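You operate a simulated robot arm through the tools that you are given. There is no shell and no other tool.

The job below is to be done with a simulated robot arm. You get a single attempt, and the scene is never put back.

Task
Set the depth knob as the press lot card says, reform device D5 and return it.
Fine: it goes back into its own pocket; the slide ends out; the other devices stay.

Only the result counts: the job must be done as asked and must still hold three seconds after the hand-in. Knocking over, shifting, dropping, spilling or breaking anything else fails it.

Robot
A 7-joint arm with a two-finger gripper, fixed in place. Base frame: the origin is on the floor under the middle of its stand, x ahead of it, y to its left, z up; the work surface is at about z = 928. Lengths are in mm, angles in degrees, forces in N, time in s.
With the tool pointing down near the work surface it reaches from about 340 to 720 mm from the base axis. Its first joint turns from -66.0 to 66.0 degrees. Payload 2.45 kg.
Tool frame: the origin (TCP) lies between the finger pads and is the grasp point; the fingertips stand 26 mm ahead of it; z points along the fingers, y is the line along which they close. The gripper opens to 96 mm; its body begins 69 mm behind the TCP.
Orientation is that of the tool frame in the base frame, as a unit quaternion [w, x, y, z]. With the fingers straight down and closing along the base's y, the tool's x points along the base's -x, its y along +y and its z along -z.

Tools
- The arm moves only by the tool step_arm. Its argument "rows" is a list of rows, each an object of numbers (a shift or turn left out is 0, a gripper value left out holds the last): "dx", "dy", "dz": the shift along the base's x, y, z in mm; "ax", "ay", "az": the turn, a rotation vector about the base's x, y, z in degrees. In form: [{"dx": .., "dy": .., "dz": .., "ax": .., "ay": .., "az": ..}, ...]. A call has 1 to 20 rows; each row shifts and turns the commanded pose from where the row before left it. "jaw" is the opening in per cent of the stroke, from 0 (shut) to 100 (fully open), set as the call begins (left out, the last holds). Rows are played at 5 a second. More than 50 mm and 8.6 degrees between two rows, or a gripper value outside its range, and nothing of the call is played. A pose out of reach is approached as far as the arm can. The call stops where the force on the tool passes 90 N (or 10 N more than at its start, if that is more) or the arm is blocked; 0.2 s more then pass. Each finger travels about 50 mm/s and halts on what it meets, pressing with about 30 N; the grip force reading is that of the motor and also rises with nothing between the fingers. The clock runs only during rows and for 0.2 s after the last one: add rows that do not move to give the fingers time. The reply holds the time, the measured pose of the TCP, the force on the tool along the base axes, the opening and the grip force, in the units named above and with some noise, with the torque about the TCP (base axes, N m) and any sound that the robot's microphone picked up.
- Cameras (640 x 400 px; columns grow to the right, rows downward): "scene" is fixed at [168.7, -390, 1432.7]; the picture's right is [0.75, -0.67, 0.00], its down [-0.33, -0.38, -0.86] and it looks along [0.58, 0.65, -0.50] (base axes); focal length 214 px, centre (320, 200). "wrist" rides on the gripper at [82, 3, -98] in the tool frame; the picture's right is [-0.04, 1.00, 0.00], its down [-0.73, -0.03, -0.68] and it looks along [-0.68, -0.03, 0.73] (tool axes); focal length 256 px, centre (320, 200). There is no depth. A picture from a camera that has moved, and an enlarged one, comes with that camera's place and axes in the base frame and with its lens.
- get_image(camera): a new picture of that camera. No time passes.
- close_up(camera, box): a new picture of the part [left, top, right, bottom] of that camera's present view, enlarged. No time passes.
- hand_in(): hands the job in; it is judged then, once.

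Nothing tells you positions but the pictures and the camera data. Unless the task says otherwise, let go and move clear before handing in.

The tools are called after ">>>" as a command line: name --argument value ..., lists and objects as JSON in quotes. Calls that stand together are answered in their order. step_arm: Moves the arm, as the interface text tells. Its arguments: {"type":"object","properties":{"rows":{"type":"array","items":{"type":"object","properties":{"dx":{"type":"number"},"dy":{"type":"number"},"dz":{"type":"number"},"ax":{"type":"number"},"ay":{"type":"number"},"az":{"type":"number"}}}},"jaw":{"type":"number"}},"required":["rows"]} The other tools are called the same way: get_image (camera) takes a picture; close_up (camera, box) takes an enlarged picture of a part of a camera's view; hand_in () hands the job in.

At the start:

```text
time: 0.0
eef_pos: [361.6, 71.6, 1365.4]
tcp_rot: [-0.001, -0.001, 1.0, 0.001]
wrist_force: [-0.5, 0.1, -0.5]
ft_torque: [-0.03, -0.01, -0.02]
width: 96.0
finger_force: 0.0
```

scene: 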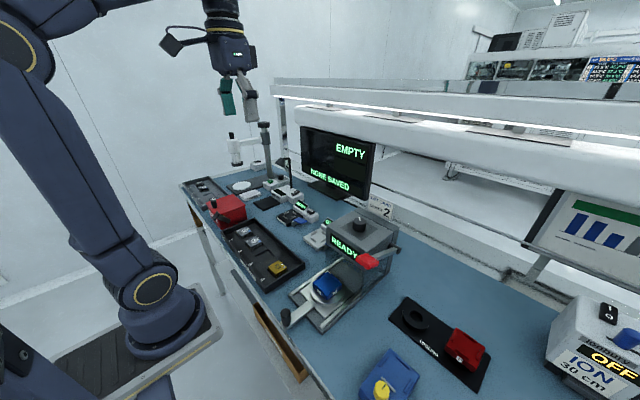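
wrist: 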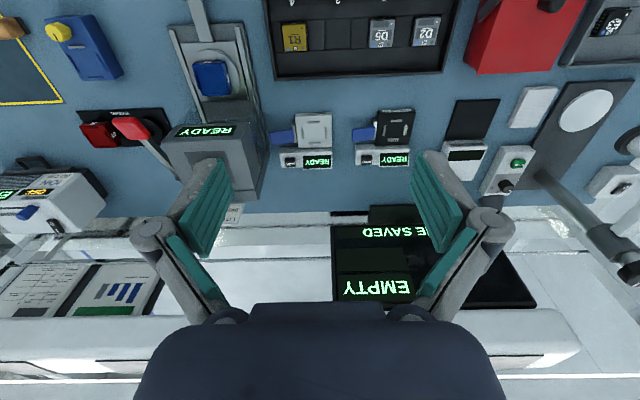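

I see a bench with a tray of devices (D5, D2, R1), a press with a "READY" display and a slide, and various other stations. I'll look closer before moving.

>>> close_up --camera "scene" --box '[260, 200, 420, 340]'

>>> close_up --camera "scene" --box '[180, 160, 340, 280]'

>>> close_up --camera "wrist" --box '[60, 0, 280, 140]'

>>> close_up --camera "wrist" --box '[250, 0, 480, 180]'

>>> close_up --camera "wrist" --box '[0, 140, 260, 340]'

>>> close_up --camera "scene" --box '[480, 180, 640, 400]'

```text
2.86 times, centred on (340, 270) of scene
camera zoom: at [168.7, -390.0, 1432.7], right [0.75, -0.67, 0.0], down [-0.33, -0.38, -0.86], along [0.58, 0.65, -0.5], focal length 613 px, centre (263, 0)
```

zoom: 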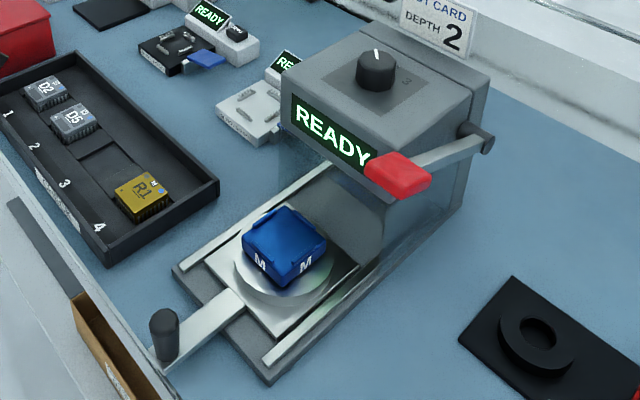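

```text
3.33 times, centred on (260, 220) of scene
camera zoom: at [168.7, -390.0, 1432.7], right [0.75, -0.67, 0.0], down [-0.33, -0.38, -0.86], along [0.58, 0.65, -0.5], focal length 715 px, centre (520, 133)
```

zoom: 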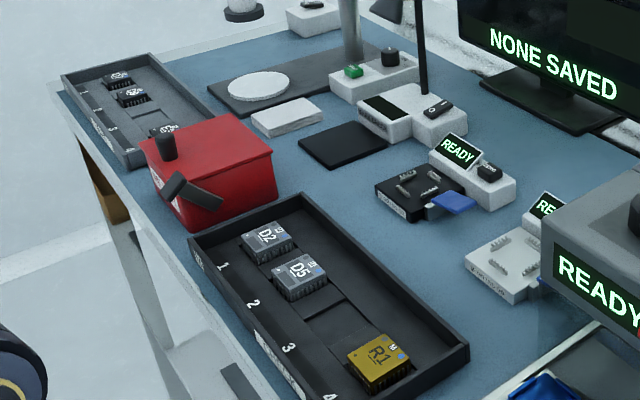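

```text
2.86 times, centred on (170, 70) of wrist
camera zoom: at [280.1, 74.5, 1462.5], right [0.04, 1.0, 0.0], down [0.73, -0.03, 0.68], along [0.68, -0.03, -0.73], focal length 731 px, centre (749, 571)
```

zoom: 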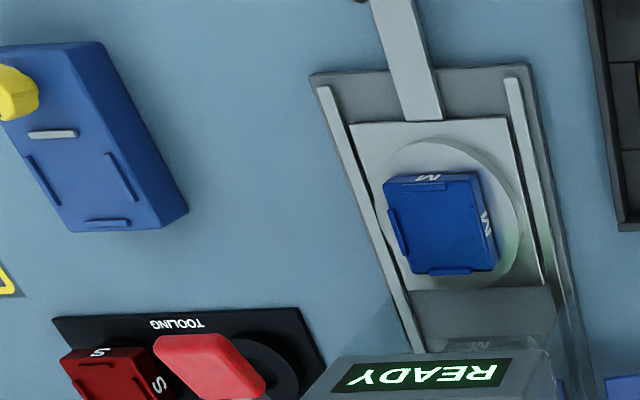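

```text
2.22 times, centred on (365, 90) of wrist
camera zoom: at [280.1, 74.5, 1462.5], right [0.04, 1.0, 0.0], down [0.73, -0.03, 0.68], along [0.68, -0.03, -0.73], focal length 569 px, centre (220, 444)
```

zoom: 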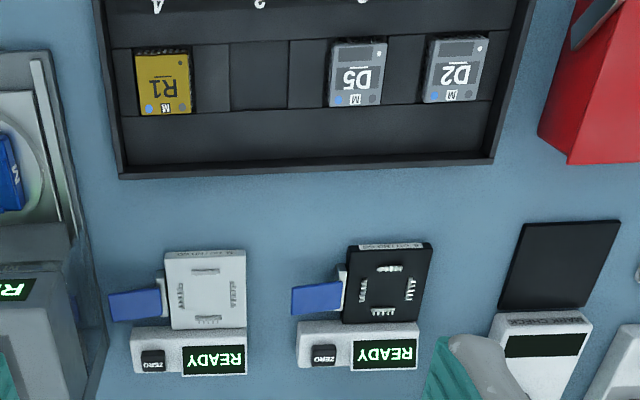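

```text
2.00 times, centred on (130, 240) of wrist
camera zoom: at [280.1, 74.5, 1462.5], right [0.04, 1.0, 0.0], down [0.73, -0.03, 0.68], along [0.68, -0.03, -0.73], focal length 512 px, centre (700, 120)
```

zoom: 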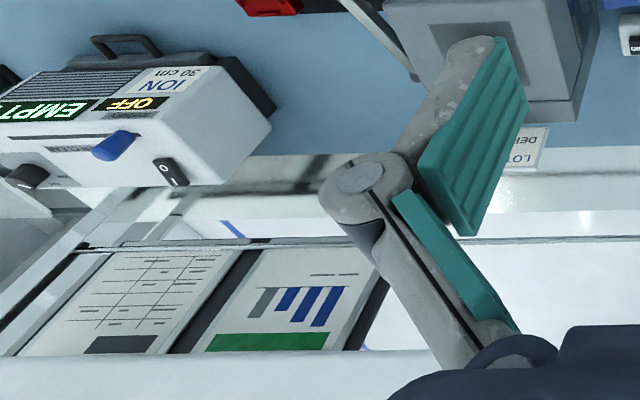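

```text
1.82 times, centred on (560, 290) of scene
camera zoom: at [168.7, -390.0, 1432.7], right [0.75, -0.67, 0.0], down [-0.33, -0.38, -0.86], along [0.58, 0.65, -0.5], focal length 390 px, centre (-116, 36)
```

zoom: 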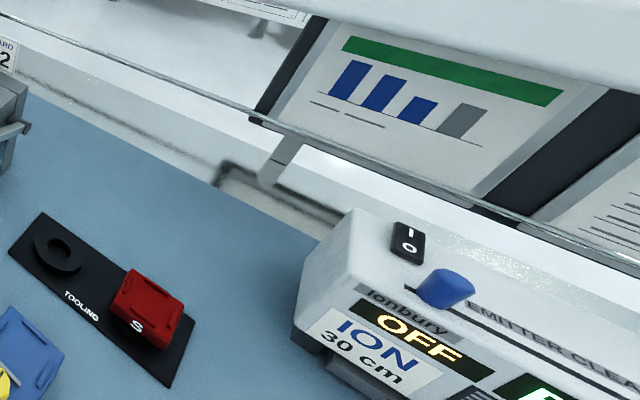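

The press carries a blue "M" die on its slide; the lot card seems to say DEPTH 2. Let me zoom on the labels of D5, the knob, the card and the die.

>>> close_up --camera "scene" --box '[340, 195, 400, 240]'

>>> close_up --camera "scene" --box '[225, 220, 305, 290]'

>>> close_up --camera "wrist" --box '[360, 0, 450, 56]'

>>> close_up --camera "wrist" --box '[170, 0, 270, 110]'

>>> close_up --camera "scene" --box '[280, 260, 360, 330]'

>>> close_up --camera "wrist" --box '[150, 110, 290, 220]'

```text
8.89 times, centred on (370, 218) of scene
camera zoom: at [168.7, -390.0, 1432.7], right [0.75, -0.67, 0.0], down [-0.33, -0.38, -0.86], along [0.58, 0.65, -0.5], focal length 1906 px, centre (-124, 44)
```

zoom: 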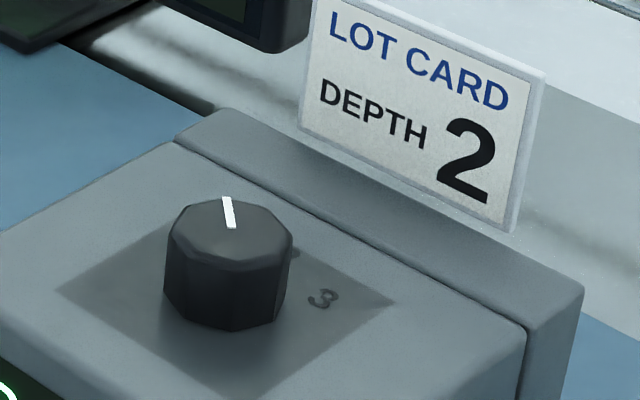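

```text
5.71 times, centred on (265, 255) of scene
camera zoom: at [168.7, -390.0, 1432.7], right [0.75, -0.67, 0.0], down [-0.33, -0.38, -0.86], along [0.58, 0.65, -0.5], focal length 1226 px, centre (634, -114)
```

zoom: 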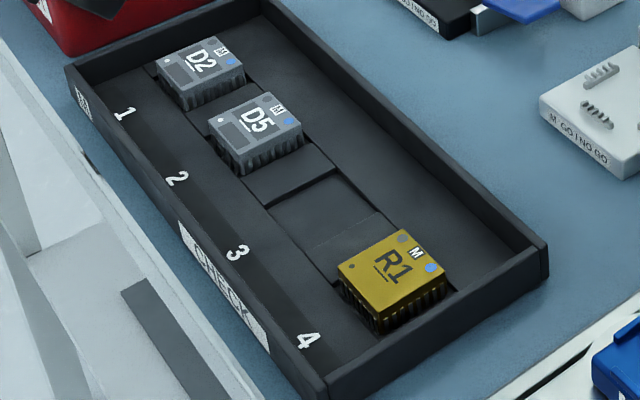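

```text
7.11 times, centred on (405, 28) of wrist
camera zoom: at [280.1, 74.5, 1462.5], right [0.04, 1.0, 0.0], down [0.73, -0.03, 0.68], along [0.68, -0.03, -0.73], focal length 1820 px, centre (-284, 1423)
```

zoom: 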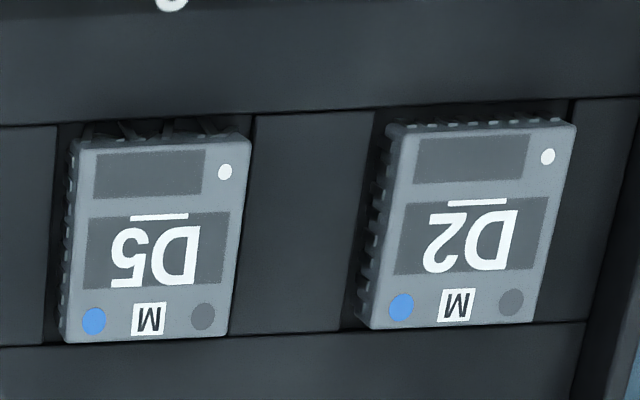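

```text
3.64 times, centred on (220, 55) of wrist
camera zoom: at [280.1, 74.5, 1462.5], right [0.04, 1.0, 0.0], down [0.73, -0.03, 0.68], along [0.68, -0.03, -0.73], focal length 931 px, centre (684, 727)
```

zoom: 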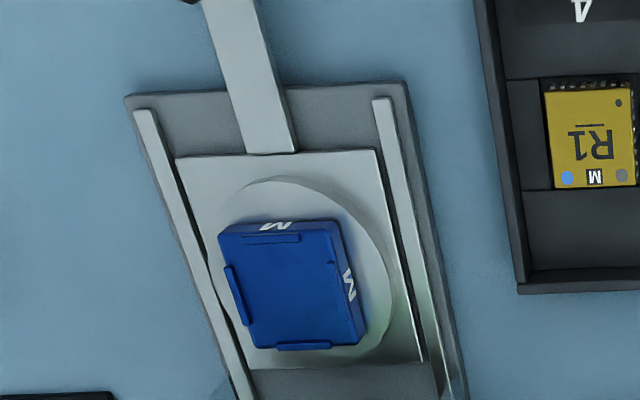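

```text
5.71 times, centred on (320, 295) of scene
camera zoom: at [168.7, -390.0, 1432.7], right [0.75, -0.67, 0.0], down [-0.33, -0.38, -0.86], along [0.58, 0.65, -0.5], focal length 1226 px, centre (320, -343)
```

zoom: 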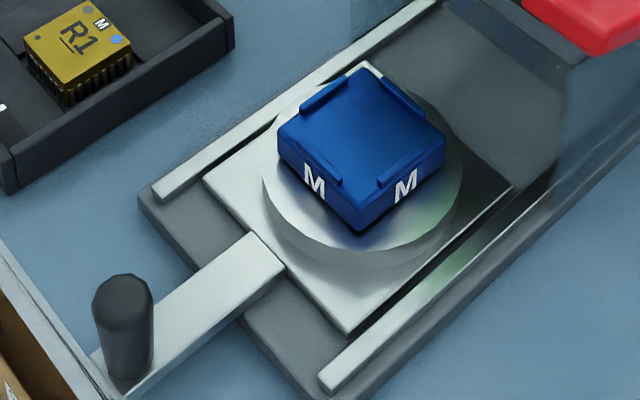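

```text
3.64 times, centred on (220, 165) of wrist
camera zoom: at [280.1, 74.5, 1462.5], right [0.04, 1.0, 0.0], down [0.73, -0.03, 0.68], along [0.68, -0.03, -0.73], focal length 931 px, centre (684, 327)
```

zoom: 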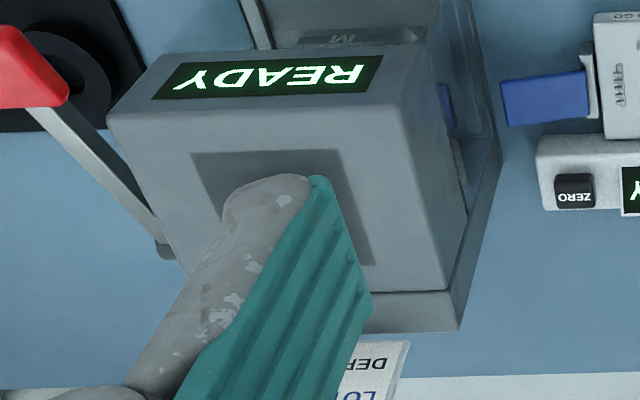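

Device D5 sits in tray pocket 2 (around x 375, y 176), the die sits at about (425, -127), the knob on the press top at about (540, -126, 1100), and the lever grip near (461, -214, 1098). I'll move over to get a cleaner view of the press and knob.

>>> step_arm --rows '[{"dx": 10, "dy": -45, "dz": 0}, {"dx": 10, "dy": -45, "dz": 0}, {"dx": 10, "dy": -45, "dz": -20}, {"dx": 10, "dy": -40, "dz": -30}, {"dz": 0}]'

>>> get_image --camera "wrist"

```text
refused: row 3 steps farther than a row can; nothing moved
```

```text
taken
camera wrist: at [280.1, 74.5, 1462.5], right [0.04, 1.0, 0.0], down [0.73, -0.03, 0.68], along [0.68, -0.03, -0.73], focal length 256 px, centre (320, 200)
```

wrist: 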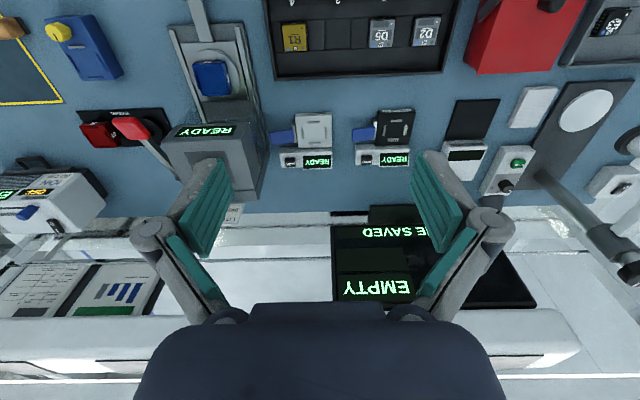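

The row limit is 50 mm total length, so nothing moved. I'll use smaller steps to get over the press.

>>> step_arm --rows '[{"dx": 8, "dy": -40, "dz": -10}, {"dx": 8, "dy": -40, "dz": -10}, {"dx": 8, "dy": -40, "dz": -10}, {"dx": 8, "dy": -40, "dz": -10}, {"dx": 8, "dy": -12, "dz": -10}, {"dz": 0}]'

>>> get_image --camera "wrist"

```text
time: 1.4
eef_pos: [401.2, -102.0, 1314.9]
tcp_rot: [0.0, -0.001, 1.0, -0.001]
wrist_force: [-0.7, -0.7, -0.9]
ft_torque: [0.0, 0.01, -0.01]
width: 95.8
finger_force: 0.1
```

```text
taken
camera wrist: at [320.2, -98.2, 1412.9], right [0.04, 1.0, 0.0], down [0.73, -0.03, 0.68], along [0.68, -0.03, -0.73], focal length 256 px, centre (320, 200)
```

wrist: 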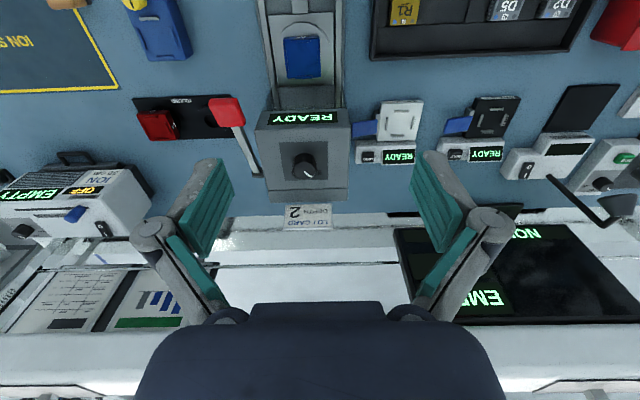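

>>> close_up --camera "wrist" --box '[260, 130, 360, 210]'

>>> close_up --camera "wrist" --box '[240, 0, 370, 110]'

>>> close_up --camera "wrist" --box '[190, 80, 350, 220]'

>>> close_up --camera "wrist" --box '[340, 80, 640, 240]'

>>> close_up --camera "wrist" --box '[0, 0, 240, 220]'

```text
5.00 times, centred on (310, 170) of wrist
camera zoom: at [320.2, -98.2, 1412.9], right [0.04, 1.0, 0.0], down [0.73, -0.03, 0.68], along [0.68, -0.03, -0.73], focal length 1280 px, centre (370, 350)
```

zoom: 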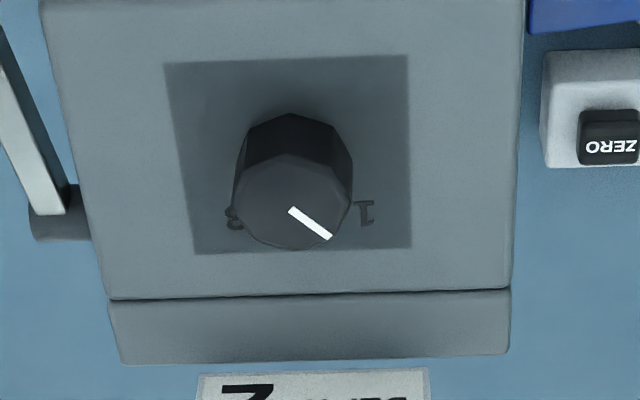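

```text
3.64 times, centred on (305, 55) of wrist
camera zoom: at [320.2, -98.2, 1412.9], right [0.04, 1.0, 0.0], down [0.73, -0.03, 0.68], along [0.68, -0.03, -0.73], focal length 931 px, centre (374, 727)
```

zoom: 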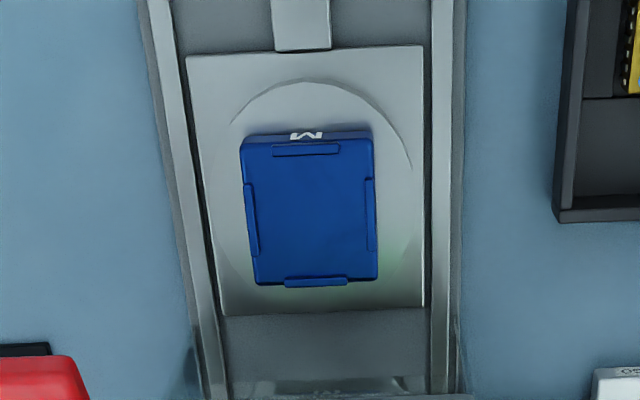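

```text
2.86 times, centred on (270, 150) of wrist
camera zoom: at [320.2, -98.2, 1412.9], right [0.04, 1.0, 0.0], down [0.73, -0.03, 0.68], along [0.68, -0.03, -0.73], focal length 731 px, centre (463, 343)
```

zoom: 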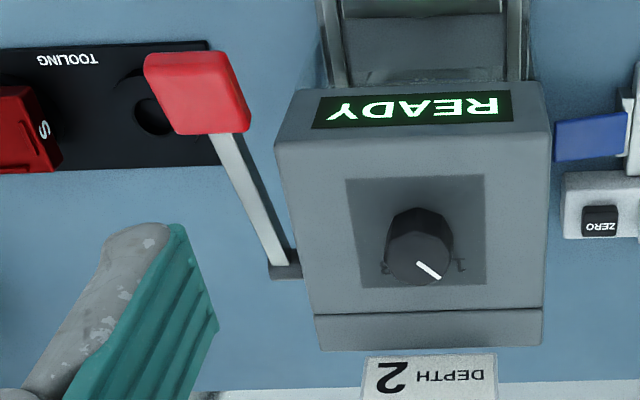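

```text
2.13 times, centred on (490, 160) of wrist
camera zoom: at [320.2, -98.2, 1412.9], right [0.04, 1.0, 0.0], down [0.73, -0.03, 0.68], along [0.68, -0.03, -0.73], focal length 546 px, centre (-43, 285)
```

zoom: 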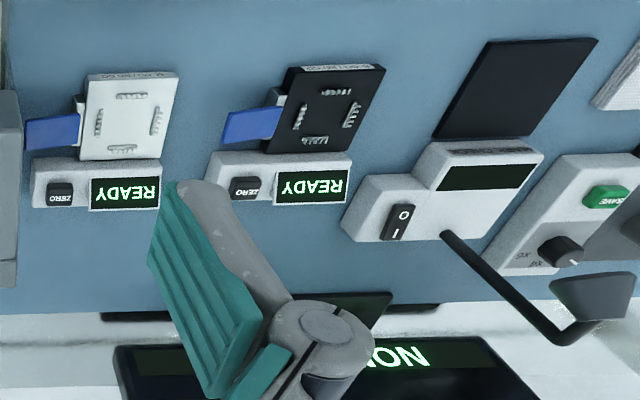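

```text
1.82 times, centred on (120, 110) of wrist
camera zoom: at [320.2, -98.2, 1412.9], right [0.04, 1.0, 0.0], down [0.73, -0.03, 0.68], along [0.68, -0.03, -0.73], focal length 465 px, centre (684, 364)
```

zoom: 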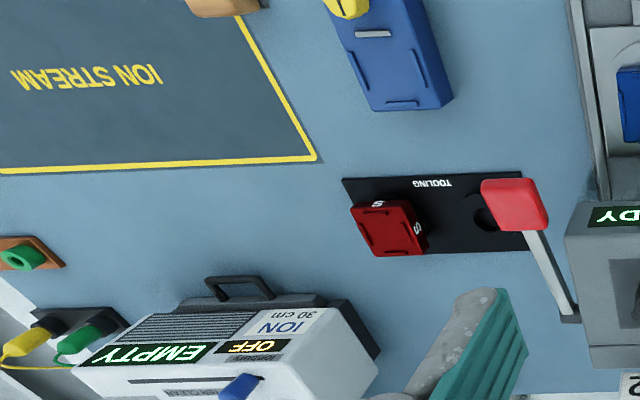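

The knob (centre ≈ (536, -130), top z ≈ 1119, panel z ≈ 1099) currently points at 1 (toward +x+y); 2 should be straight back (+x). I'll come above the knob with the jaw partly open and look again.

>>> step_arm --rows '[{"dx": 27, "dy": -5.6, "dz": -22}, {"dx": 27, "dy": -5.6, "dz": -22}, {"dx": 27, "dy": -5.6, "dz": -22}, {"dx": 27, "dy": -5.6, "dz": -22}, {"dx": 27, "dy": -5.6, "dz": -22}, {"dz": -15}, {"dz": 0}]' --jaw 65

>>> get_image --camera "wrist"

>>> get_image --camera "scene"

```text
time: 3.0
eef_pos: [536.4, -130.6, 1188.7]
tcp_rot: [0.0, 0.0, 1.0, 0.0]
wrist_force: [0.6, 0.3, -0.4]
ft_torque: [0.03, 0.0, 0.0]
width: 62.7
finger_force: 0.1
```

```text
taken
camera wrist: at [454.9, -126.6, 1287.0], right [0.04, 1.0, 0.0], down [0.73, -0.03, 0.68], along [0.68, -0.03, -0.73], focal length 256 px, centre (320, 200)
```

wrist: 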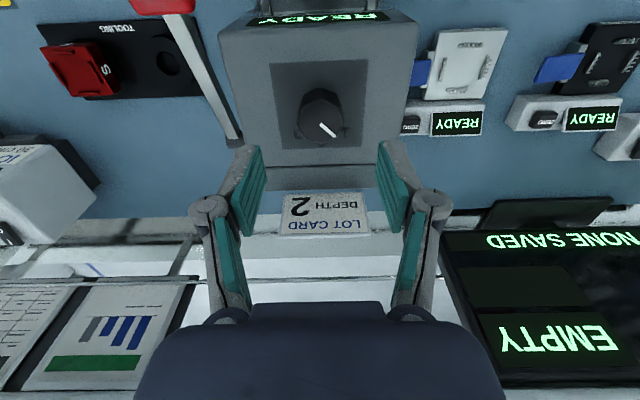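

```text
taken
```

scene: 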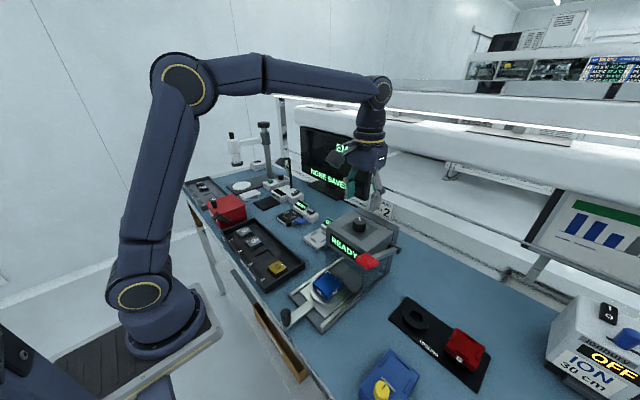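

>>> close_up --camera "wrist" --box '[260, 60, 380, 170]'

>>> close_up --camera "scene" --box '[310, 170, 430, 260]'

```text
3.64 times, centred on (320, 115) of wrist
camera zoom: at [454.9, -126.6, 1287.0], right [0.04, 1.0, 0.0], down [0.73, -0.03, 0.68], along [0.68, -0.03, -0.73], focal length 931 px, centre (320, 509)
```

zoom: 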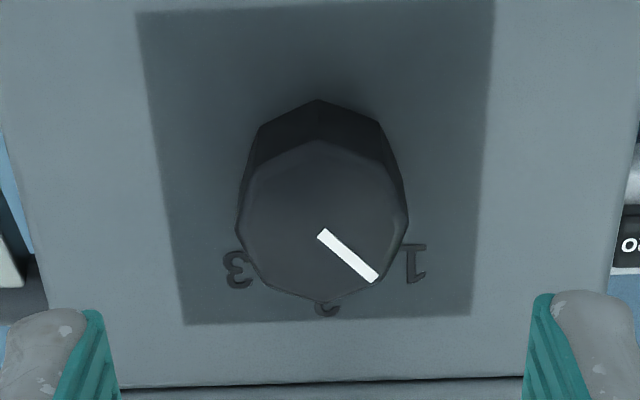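

```text
4.44 times, centred on (370, 215) of scene
camera zoom: at [168.7, -390.0, 1432.7], right [0.75, -0.67, 0.0], down [-0.33, -0.38, -0.86], along [0.58, 0.65, -0.5], focal length 953 px, centre (98, 133)
```

zoom: 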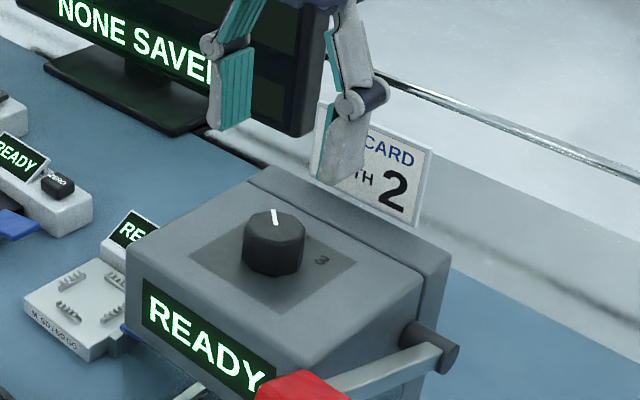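

The "2" mark is visible peeking out behind the knob, straight back (+x), so the knob must turn -45° about z. I'll rotate the gripper +22.5° to meet the knob's flats, descend, and grip.

>>> step_arm --rows '[{"az": 7.5}, {"az": 7.5}, {"az": 7.5}, {"dz": -20}, {"dz": -20}, {"dz": -17}, {"dz": 0}]' --jaw 65

>>> get_image --camera "wrist"

>>> close_up --camera "scene" --box '[310, 170, 430, 260]'

```text
time: 4.6
eef_pos: [536.6, -130.2, 1132.3]
tcp_rot: [0.0, -0.196, 0.981, 0.001]
wrist_force: [-0.9, 0.5, -0.5]
ft_torque: [0.0, 0.02, 0.02]
width: 62.5
finger_force: 0.2
```

```text
taken
camera wrist: at [459.9, -157.7, 1230.0], right [-0.35, 0.94, 0.0], down [0.69, 0.25, 0.68], along [0.64, 0.24, -0.73], focal length 256 px, centre (320, 200)
```

wrist: 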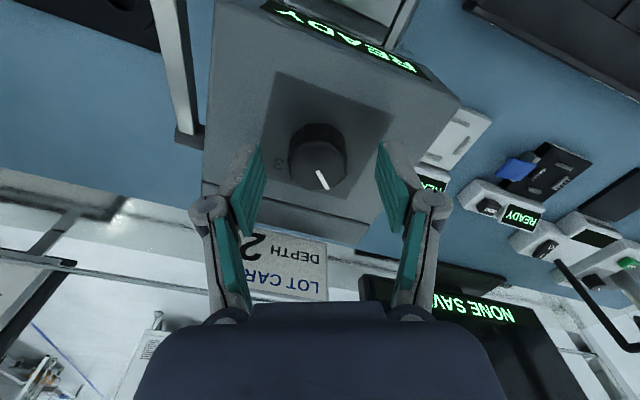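

```text
4.44 times, centred on (370, 215) of scene
camera zoom: at [168.7, -390.0, 1432.7], right [0.75, -0.67, 0.0], down [-0.33, -0.38, -0.86], along [0.58, 0.65, -0.5], focal length 953 px, centre (98, 133)
```

zoom: 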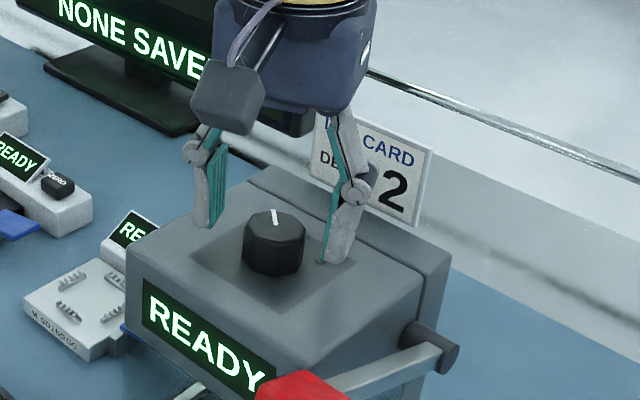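

The fingers straddle the knob just above the panel. Now I close on it.

>>> step_arm --rows '[{"dz": 0}, {"dz": 0}, {"dz": 0}, {"dz": 0}]' --jaw 20

>>> get_image --camera "wrist"

```text
time: 5.6
eef_pos: [536.4, -130.4, 1131.5]
tcp_rot: [0.002, -0.195, 0.981, -0.001]
wrist_force: [5.7, -10.2, -1.5]
ft_torque: [-0.3, -0.44, 0.0]
width: 33.4
finger_force: 44.8
```

```text
taken
camera wrist: at [460.1, -158.8, 1230.3], right [-0.34, 0.94, 0.0], down [0.69, 0.25, 0.68], along [0.64, 0.23, -0.73], focal length 256 px, centre (320, 200)
```

wrist: 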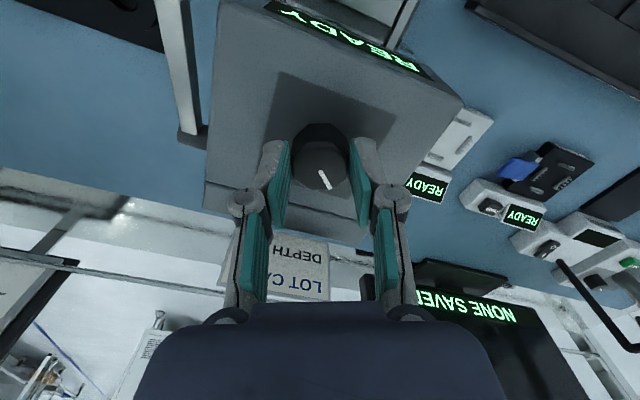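

Gripped at 33 mm. Now turn -45° in small steps.

>>> step_arm --rows '[{"dx": 0.3, "dy": -0.7}, {"az": -7.5}, {"az": -7.5}, {"az": -7.5}, {"az": -7.5}, {"az": -7.5}, {"az": -7.5}, {"dz": 0}]'

>>> get_image --camera "wrist"

>>> close_up --camera "scene" --box '[310, 170, 430, 260]'

```text
time: 7.4
eef_pos: [537.3, -128.5, 1132.5]
tcp_rot: [0.0, 0.195, 0.981, 0.001]
wrist_force: [5.7, 0.4, 0.8]
ft_torque: [0.22, 0.11, 0.06]
width: 33.0
finger_force: 45.3
```

```text
taken
camera wrist: at [462.8, -94.4, 1230.5], right [0.42, 0.91, 0.0], down [0.67, -0.31, 0.68], along [0.62, -0.28, -0.73], focal length 256 px, centre (320, 200)
```

wrist: 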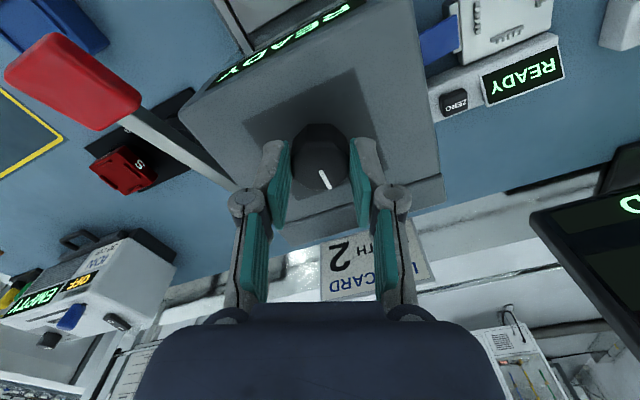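

```text
4.44 times, centred on (370, 215) of scene
camera zoom: at [168.9, -390.0, 1432.7], right [0.75, -0.67, 0.0], down [-0.33, -0.38, -0.86], along [0.58, 0.65, -0.5], focal length 953 px, centre (98, 133)
```

zoom: 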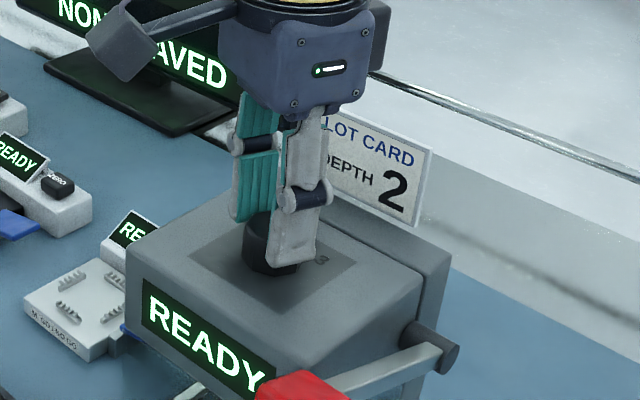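

The knob turned with the gripper. I'll release, rise, turn back to square and check the pointer.

>>> step_arm --rows '[{"dz": 0}, {"dz": 0}, {"dz": 0}, {"dz": 25}, {"dz": 35}, {"az": 7.5}, {"az": 7.5}, {"az": 7.5}, {"dz": 0}]' --jaw 65

>>> close_up --camera "wrist" --box '[260, 60, 380, 170]'

>>> close_up --camera "scene" --box '[310, 170, 430, 260]'

```text
time: 9.4
eef_pos: [537.2, -129.7, 1192.7]
tcp_rot: [0.0, -0.001, 1.0, 0.0]
wrist_force: [-0.2, 0.8, -0.3]
ft_torque: [0.01, -0.01, 0.0]
width: 62.5
finger_force: 0.0
```

```text
3.64 times, centred on (320, 115) of wrist
camera zoom: at [455.4, -126.6, 1290.4], right [0.04, 1.0, 0.0], down [0.73, -0.03, 0.68], along [0.68, -0.03, -0.73], focal length 931 px, centre (320, 509)
```

zoom: 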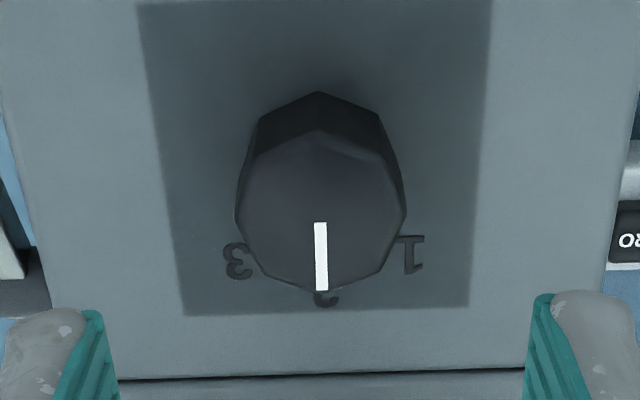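

```text
4.44 times, centred on (370, 215) of scene
camera zoom: at [168.7, -390.0, 1432.7], right [0.75, -0.67, 0.0], down [-0.33, -0.38, -0.86], along [0.58, 0.65, -0.5], focal length 953 px, centre (98, 133)
```

zoom: 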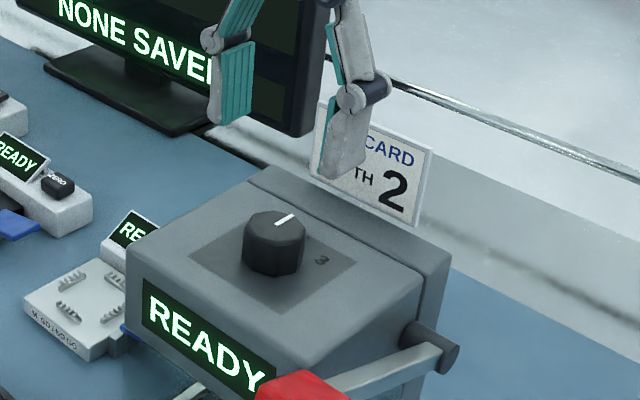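

The pointer now sits exactly at 2. Next I'll go over the tray and inspect D5 and its pocket.

>>> step_arm --rows '[{"dx": -13.4, "dy": 38.2}, {"dx": -13.4, "dy": 38.2}, {"dx": -13.4, "dy": 38.2}, {"dx": -13.4, "dy": 38.2}, {"dx": -13.4, "dy": 38.2}, {"dx": -13.4, "dy": 38.2}, {"dx": -13.4, "dy": 38.2}, {"dx": -13.4, "dy": 38.2, "dz": -20}, {"dz": 0}]'

>>> get_image --camera "wrist"

>>> close_up --camera "wrist" --box '[240, 0, 400, 100]'

```text
time: 11.4
eef_pos: [429.2, 177.6, 1172.6]
tcp_rot: [0.0, 0.0, 1.0, 0.0]
wrist_force: [0.7, 0.8, -0.3]
ft_torque: [-0.03, 0.0, 0.01]
width: 62.4
finger_force: 0.0
```

```text
taken
camera wrist: at [347.7, 180.6, 1270.2], right [0.04, 1.0, 0.0], down [0.73, -0.03, 0.68], along [0.68, -0.03, -0.73], focal length 256 px, centre (320, 200)
```

wrist: 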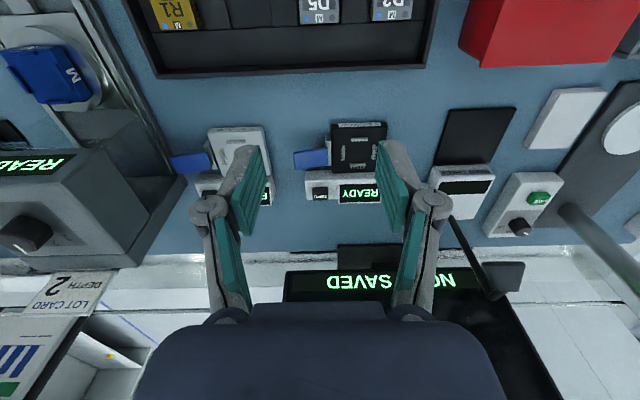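

```text
4.00 times, centred on (320, 50) of wrist
camera zoom: at [347.7, 180.6, 1270.2], right [0.04, 1.0, 0.0], down [0.73, -0.03, 0.68], along [0.68, -0.03, -0.73], focal length 1024 px, centre (320, 800)
```

zoom: 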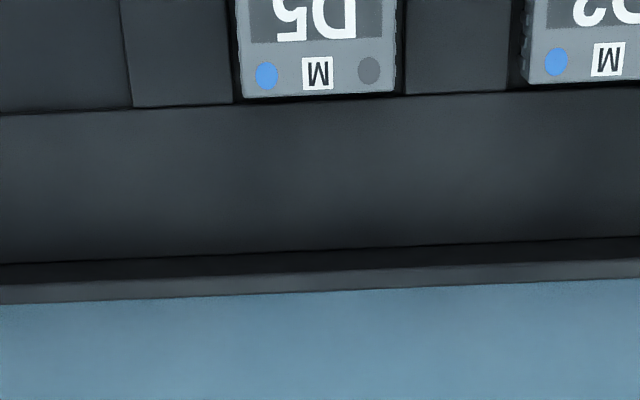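

I'm too far forward; I'll back up along x to see D5 fully.

>>> step_arm --rows '[{"dx": -30}, {"dx": -30}, {"dz": 0}]'

>>> get_image --camera "wrist"

>>> close_up --camera "wrist" --box '[280, 20, 360, 80]'

>>> close_up --camera "wrist" --box '[120, 0, 440, 140]'

```text
time: 12.2
eef_pos: [371.2, 176.9, 1172.7]
tcp_rot: [0.0, 0.0, 1.0, 0.0]
wrist_force: [0.2, -0.1, -0.3]
ft_torque: [-0.03, 0.01, 0.0]
width: 62.5
finger_force: 0.0
```

```text
taken
camera wrist: at [289.3, 179.9, 1270.7], right [0.04, 1.0, 0.0], down [0.73, -0.03, 0.68], along [0.68, -0.03, -0.73], focal length 256 px, centre (320, 200)
```

wrist: 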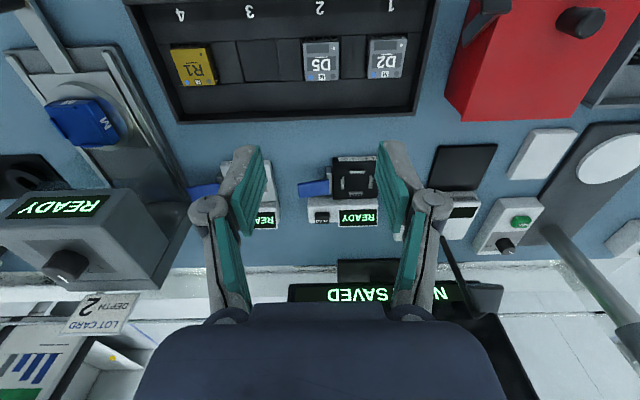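

```text
6.67 times, centred on (320, 50) of wrist
camera zoom: at [289.3, 179.9, 1270.7], right [0.04, 1.0, 0.0], down [0.73, -0.03, 0.68], along [0.68, -0.03, -0.73], focal length 1707 px, centre (320, 1200)
```

zoom: 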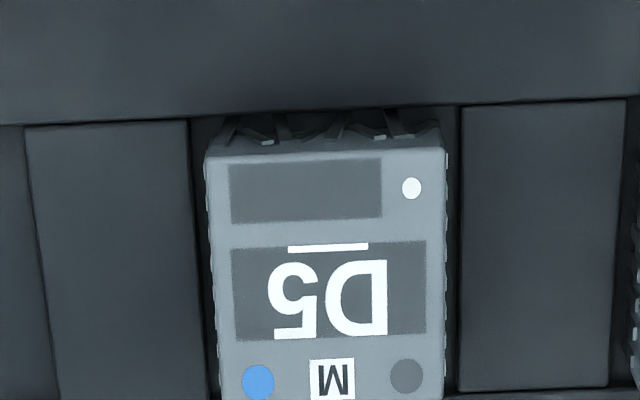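

```text
2.00 times, centred on (280, 70) of wrist
camera zoom: at [289.3, 179.9, 1270.7], right [0.04, 1.0, 0.0], down [0.73, -0.03, 0.68], along [0.68, -0.03, -0.73], focal length 512 px, centre (400, 460)
```

zoom: 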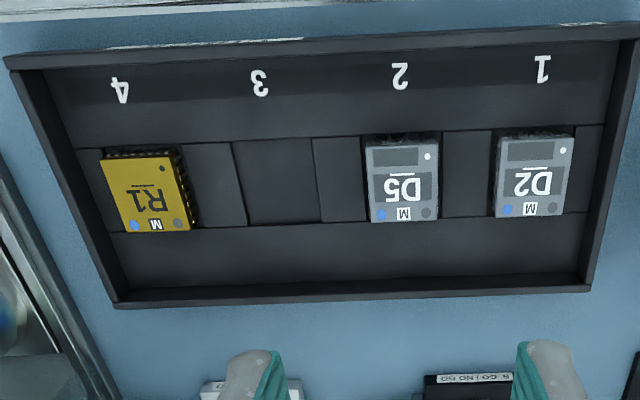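

D5 is about a 40 mm square centred near (374, 177.5) with its top near z 950; its -x side leads are splayed. I'll zoom in to learn body and lead heights and the pocket rim.

>>> close_up --camera "scene" --box '[240, 225, 280, 255]'

>>> close_up --camera "scene" --box '[260, 245, 300, 285]'

>>> close_up --camera "scene" --box '[275, 260, 385, 335]'

>>> close_up --camera "wrist" --box '[0, 40, 140, 160]'

```text
13.33 times, centred on (260, 240) of scene
camera zoom: at [168.7, -390.0, 1432.7], right [0.75, -0.67, 0.0], down [-0.33, -0.38, -0.86], along [0.58, 0.65, -0.5], focal length 2860 px, centre (1120, -333)
```

zoom: 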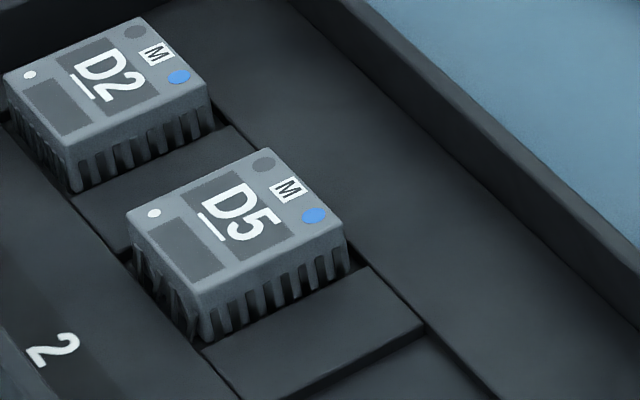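

```text
10.00 times, centred on (280, 265) of scene
camera zoom: at [168.7, -390.0, 1432.7], right [0.75, -0.67, 0.0], down [-0.33, -0.38, -0.86], along [0.58, 0.65, -0.5], focal length 2145 px, centre (720, -450)
```

zoom: 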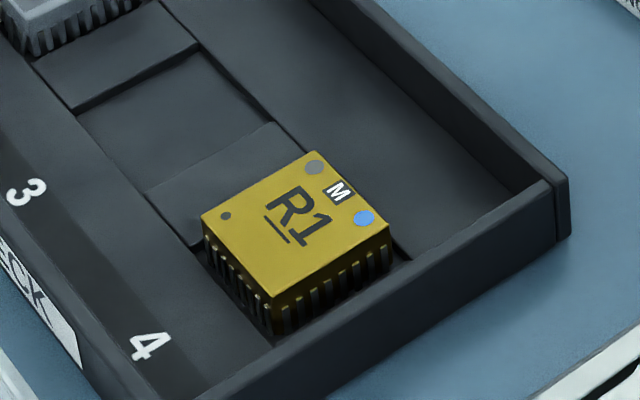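

```text
5.33 times, centred on (330, 298) of scene
camera zoom: at [168.7, -390.0, 1432.7], right [0.75, -0.67, 0.0], down [-0.33, -0.38, -0.86], along [0.58, 0.65, -0.5], focal length 1144 px, centre (267, -320)
```

zoom: 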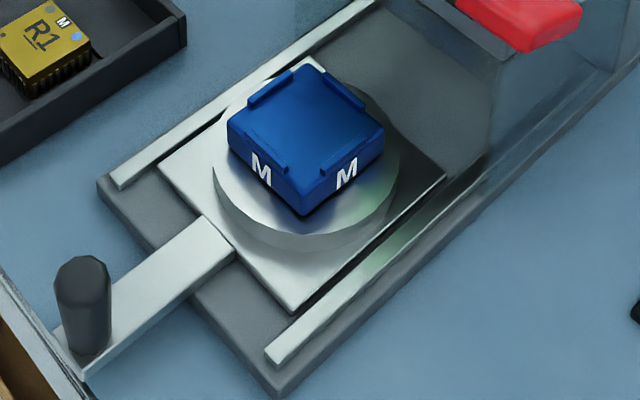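

```text
3.33 times, centred on (70, 100) of wrist
camera zoom: at [289.3, 179.9, 1270.7], right [0.04, 1.0, 0.0], down [0.73, -0.03, 0.68], along [0.68, -0.03, -0.73], focal length 853 px, centre (1153, 533)
```

zoom: 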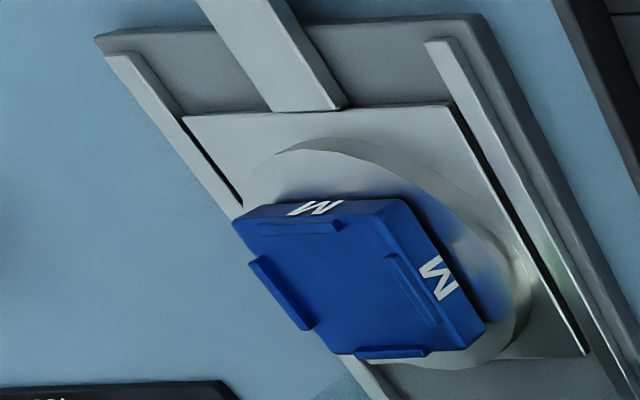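

D5's body top is near z 950, body underside ~944.5, pocket rim ~934.5. I'll descend partway above D5 with the jaw at ~62 mm to check alignment from close up.

>>> step_arm --rows '[{"dx": 3, "dy": 0.6, "dz": -40}, {"dz": -40}, {"dz": -40}, {"dz": -35}, {"dz": 0}]'

>>> get_image --camera "wrist"

>>> close_up --camera "wrist" --box '[260, 60, 380, 170]'

>>> get_image --camera "scene"

```text
time: 13.4
eef_pos: [372.8, 178.1, 1015.6]
tcp_rot: [0.0, -0.001, 1.0, 0.0]
wrist_force: [-0.1, 0.1, 0.0]
ft_torque: [0.01, 0.02, -0.02]
width: 62.5
finger_force: 0.0
```

```text
taken
camera wrist: at [290.7, 181.0, 1113.8], right [0.04, 1.0, 0.0], down [0.73, -0.03, 0.68], along [0.68, -0.03, -0.73], focal length 256 px, centre (320, 200)
```

wrist: 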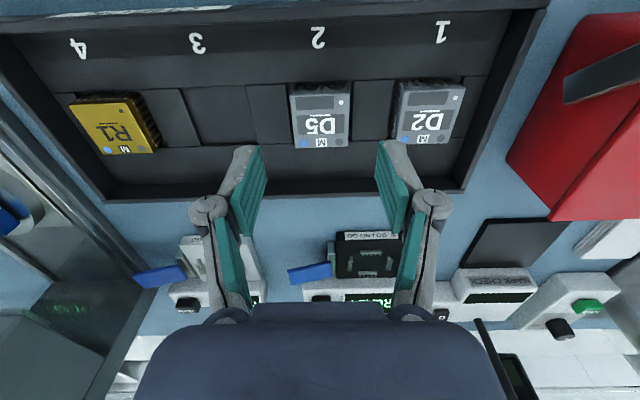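

```text
3.64 times, centred on (320, 115) of wrist
camera zoom: at [290.7, 181.0, 1113.8], right [0.04, 1.0, 0.0], down [0.73, -0.03, 0.68], along [0.68, -0.03, -0.73], focal length 931 px, centre (320, 509)
```

zoom: 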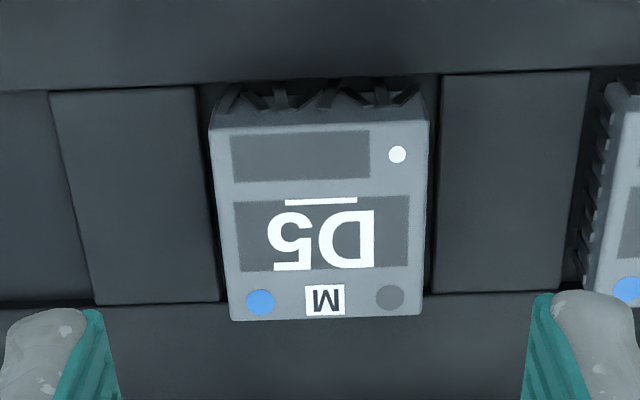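

```text
taken
```

scene: 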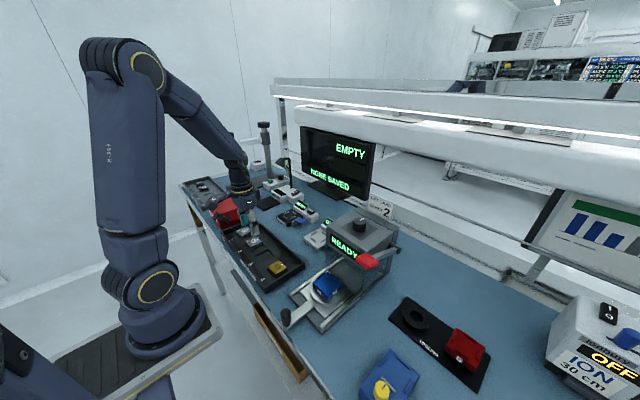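

The jaw is well aligned with D5 in y (device centre y≈178, x≈371; pocket centre ≈ (372.6, 177.5)). I'll descend so the fingertips reach about z 943, on the body sides only.

>>> step_arm --rows '[{"dx": -1.2, "dy": -0.2, "dz": -20}, {"dz": -16}, {"dz": -10}, {"dz": 0}, {"dz": 0}]'

>>> close_up --camera "wrist" --box '[220, 80, 420, 230]'

>>> close_up --camera "scene" --box '[220, 200, 300, 260]'

```text
time: 14.6
eef_pos: [371.2, 176.9, 971.3]
tcp_rot: [0.0, -0.001, 1.0, 0.0]
wrist_force: [0.2, 0.0, 0.8]
ft_torque: [0.03, 0.0, 0.0]
width: 62.4
finger_force: 0.1
```

```text
2.67 times, centred on (320, 155) of wrist
camera zoom: at [289.9, 179.9, 1069.2], right [0.04, 1.0, 0.0], down [0.73, -0.03, 0.68], along [0.68, -0.03, -0.73], focal length 683 px, centre (320, 320)
```

zoom: 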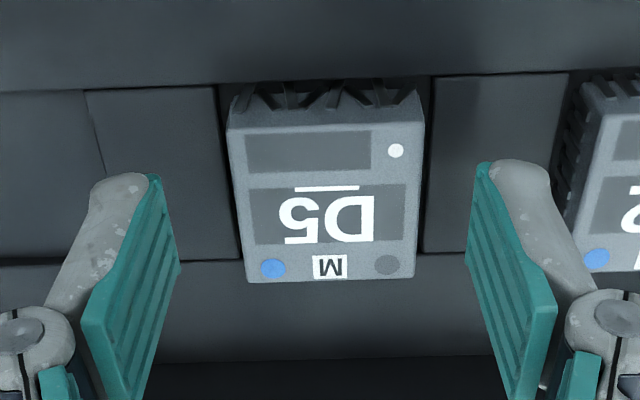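

```text
6.67 times, centred on (260, 230) of scene
camera zoom: at [168.7, -390.0, 1432.7], right [0.75, -0.67, 0.0], down [-0.33, -0.38, -0.86], along [0.58, 0.65, -0.5], focal length 1430 px, centre (720, 0)
```

zoom: 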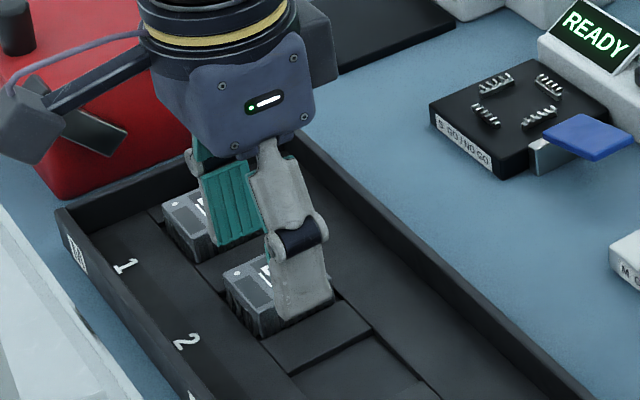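

Fingertips are at z≈945; I'll shift +1 mm in y, go 2 mm lower, then close gently on the body.

>>> step_arm --rows '[{"dx": -0.5, "dy": 1, "dz": -2.3}, {"dz": 0}]'

>>> step_arm --rows '[{"dz": 0}, {"dz": 0}, {"dz": 0}, {"dz": 0}]' --jaw 34

>>> close_up --camera "wrist" --box '[220, 80, 420, 230]'

>>> close_up --camera "scene" --box '[220, 200, 300, 260]'

```text
time: 15.2
eef_pos: [371.1, 177.5, 969.1]
tcp_rot: [0.0, 0.0, 1.0, 0.0]
wrist_force: [0.3, 0.6, 0.0]
ft_torque: [0.01, -0.01, -0.02]
width: 62.4
finger_force: 0.0
```

```text
time: 16.2
eef_pos: [371.4, 177.7, 968.1]
tcp_rot: [0.0, 0.0, 1.0, -0.001]
wrist_force: [0.5, -0.4, 0.8]
ft_torque: [0.0, 0.0, -0.03]
width: 32.6
finger_force: 0.1
```

```text
2.67 times, centred on (320, 155) of wrist
camera zoom: at [289.5, 181.0, 1066.8], right [0.04, 1.0, 0.0], down [0.73, -0.03, 0.68], along [0.68, -0.03, -0.73], focal length 683 px, centre (320, 320)
```

zoom: 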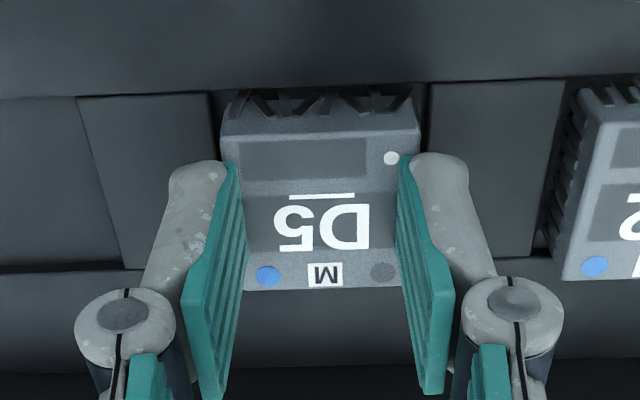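

```text
6.67 times, centred on (260, 230) of scene
camera zoom: at [168.7, -390.0, 1432.7], right [0.75, -0.67, 0.0], down [-0.33, -0.38, -0.86], along [0.58, 0.65, -0.5], focal length 1430 px, centre (720, 0)
```

zoom: 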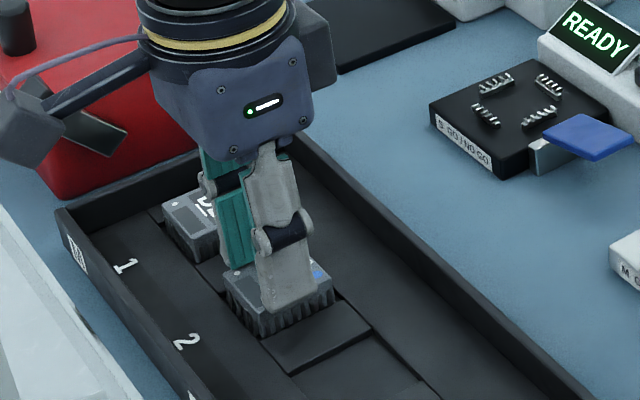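

The jaw closed to 32.6 mm without any grip force, so the pads may be just above the device. Let me look closely before doing anything else.

>>> close_up --camera "scene" --box '[240, 220, 280, 250]'

>>> close_up --camera "wrist" --box '[270, 100, 370, 180]'

```text
13.33 times, centred on (260, 235) of scene
camera zoom: at [168.7, -390.0, 1432.7], right [0.75, -0.67, 0.0], down [-0.33, -0.38, -0.86], along [0.58, 0.65, -0.5], focal length 2860 px, centre (1120, -267)
```

zoom: 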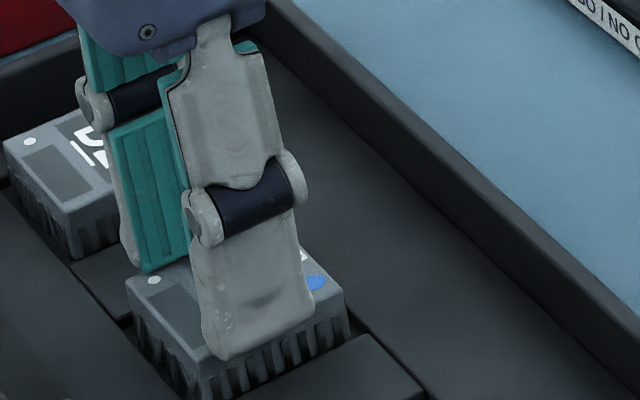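

```text
5.00 times, centred on (320, 140) of wrist
camera zoom: at [289.5, 181.0, 1066.8], right [0.04, 1.0, 0.0], down [0.73, -0.03, 0.68], along [0.68, -0.03, -0.73], focal length 1280 px, centre (320, 500)
```

zoom: 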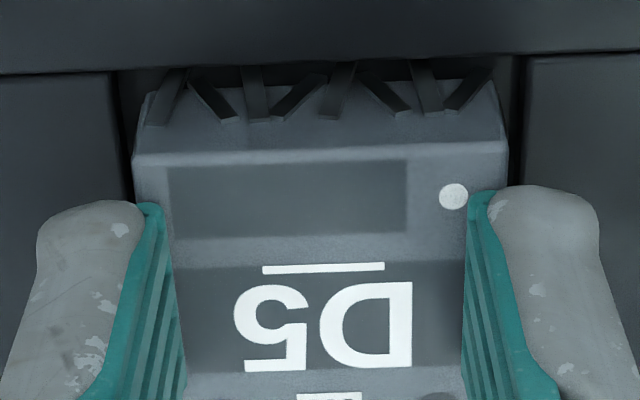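

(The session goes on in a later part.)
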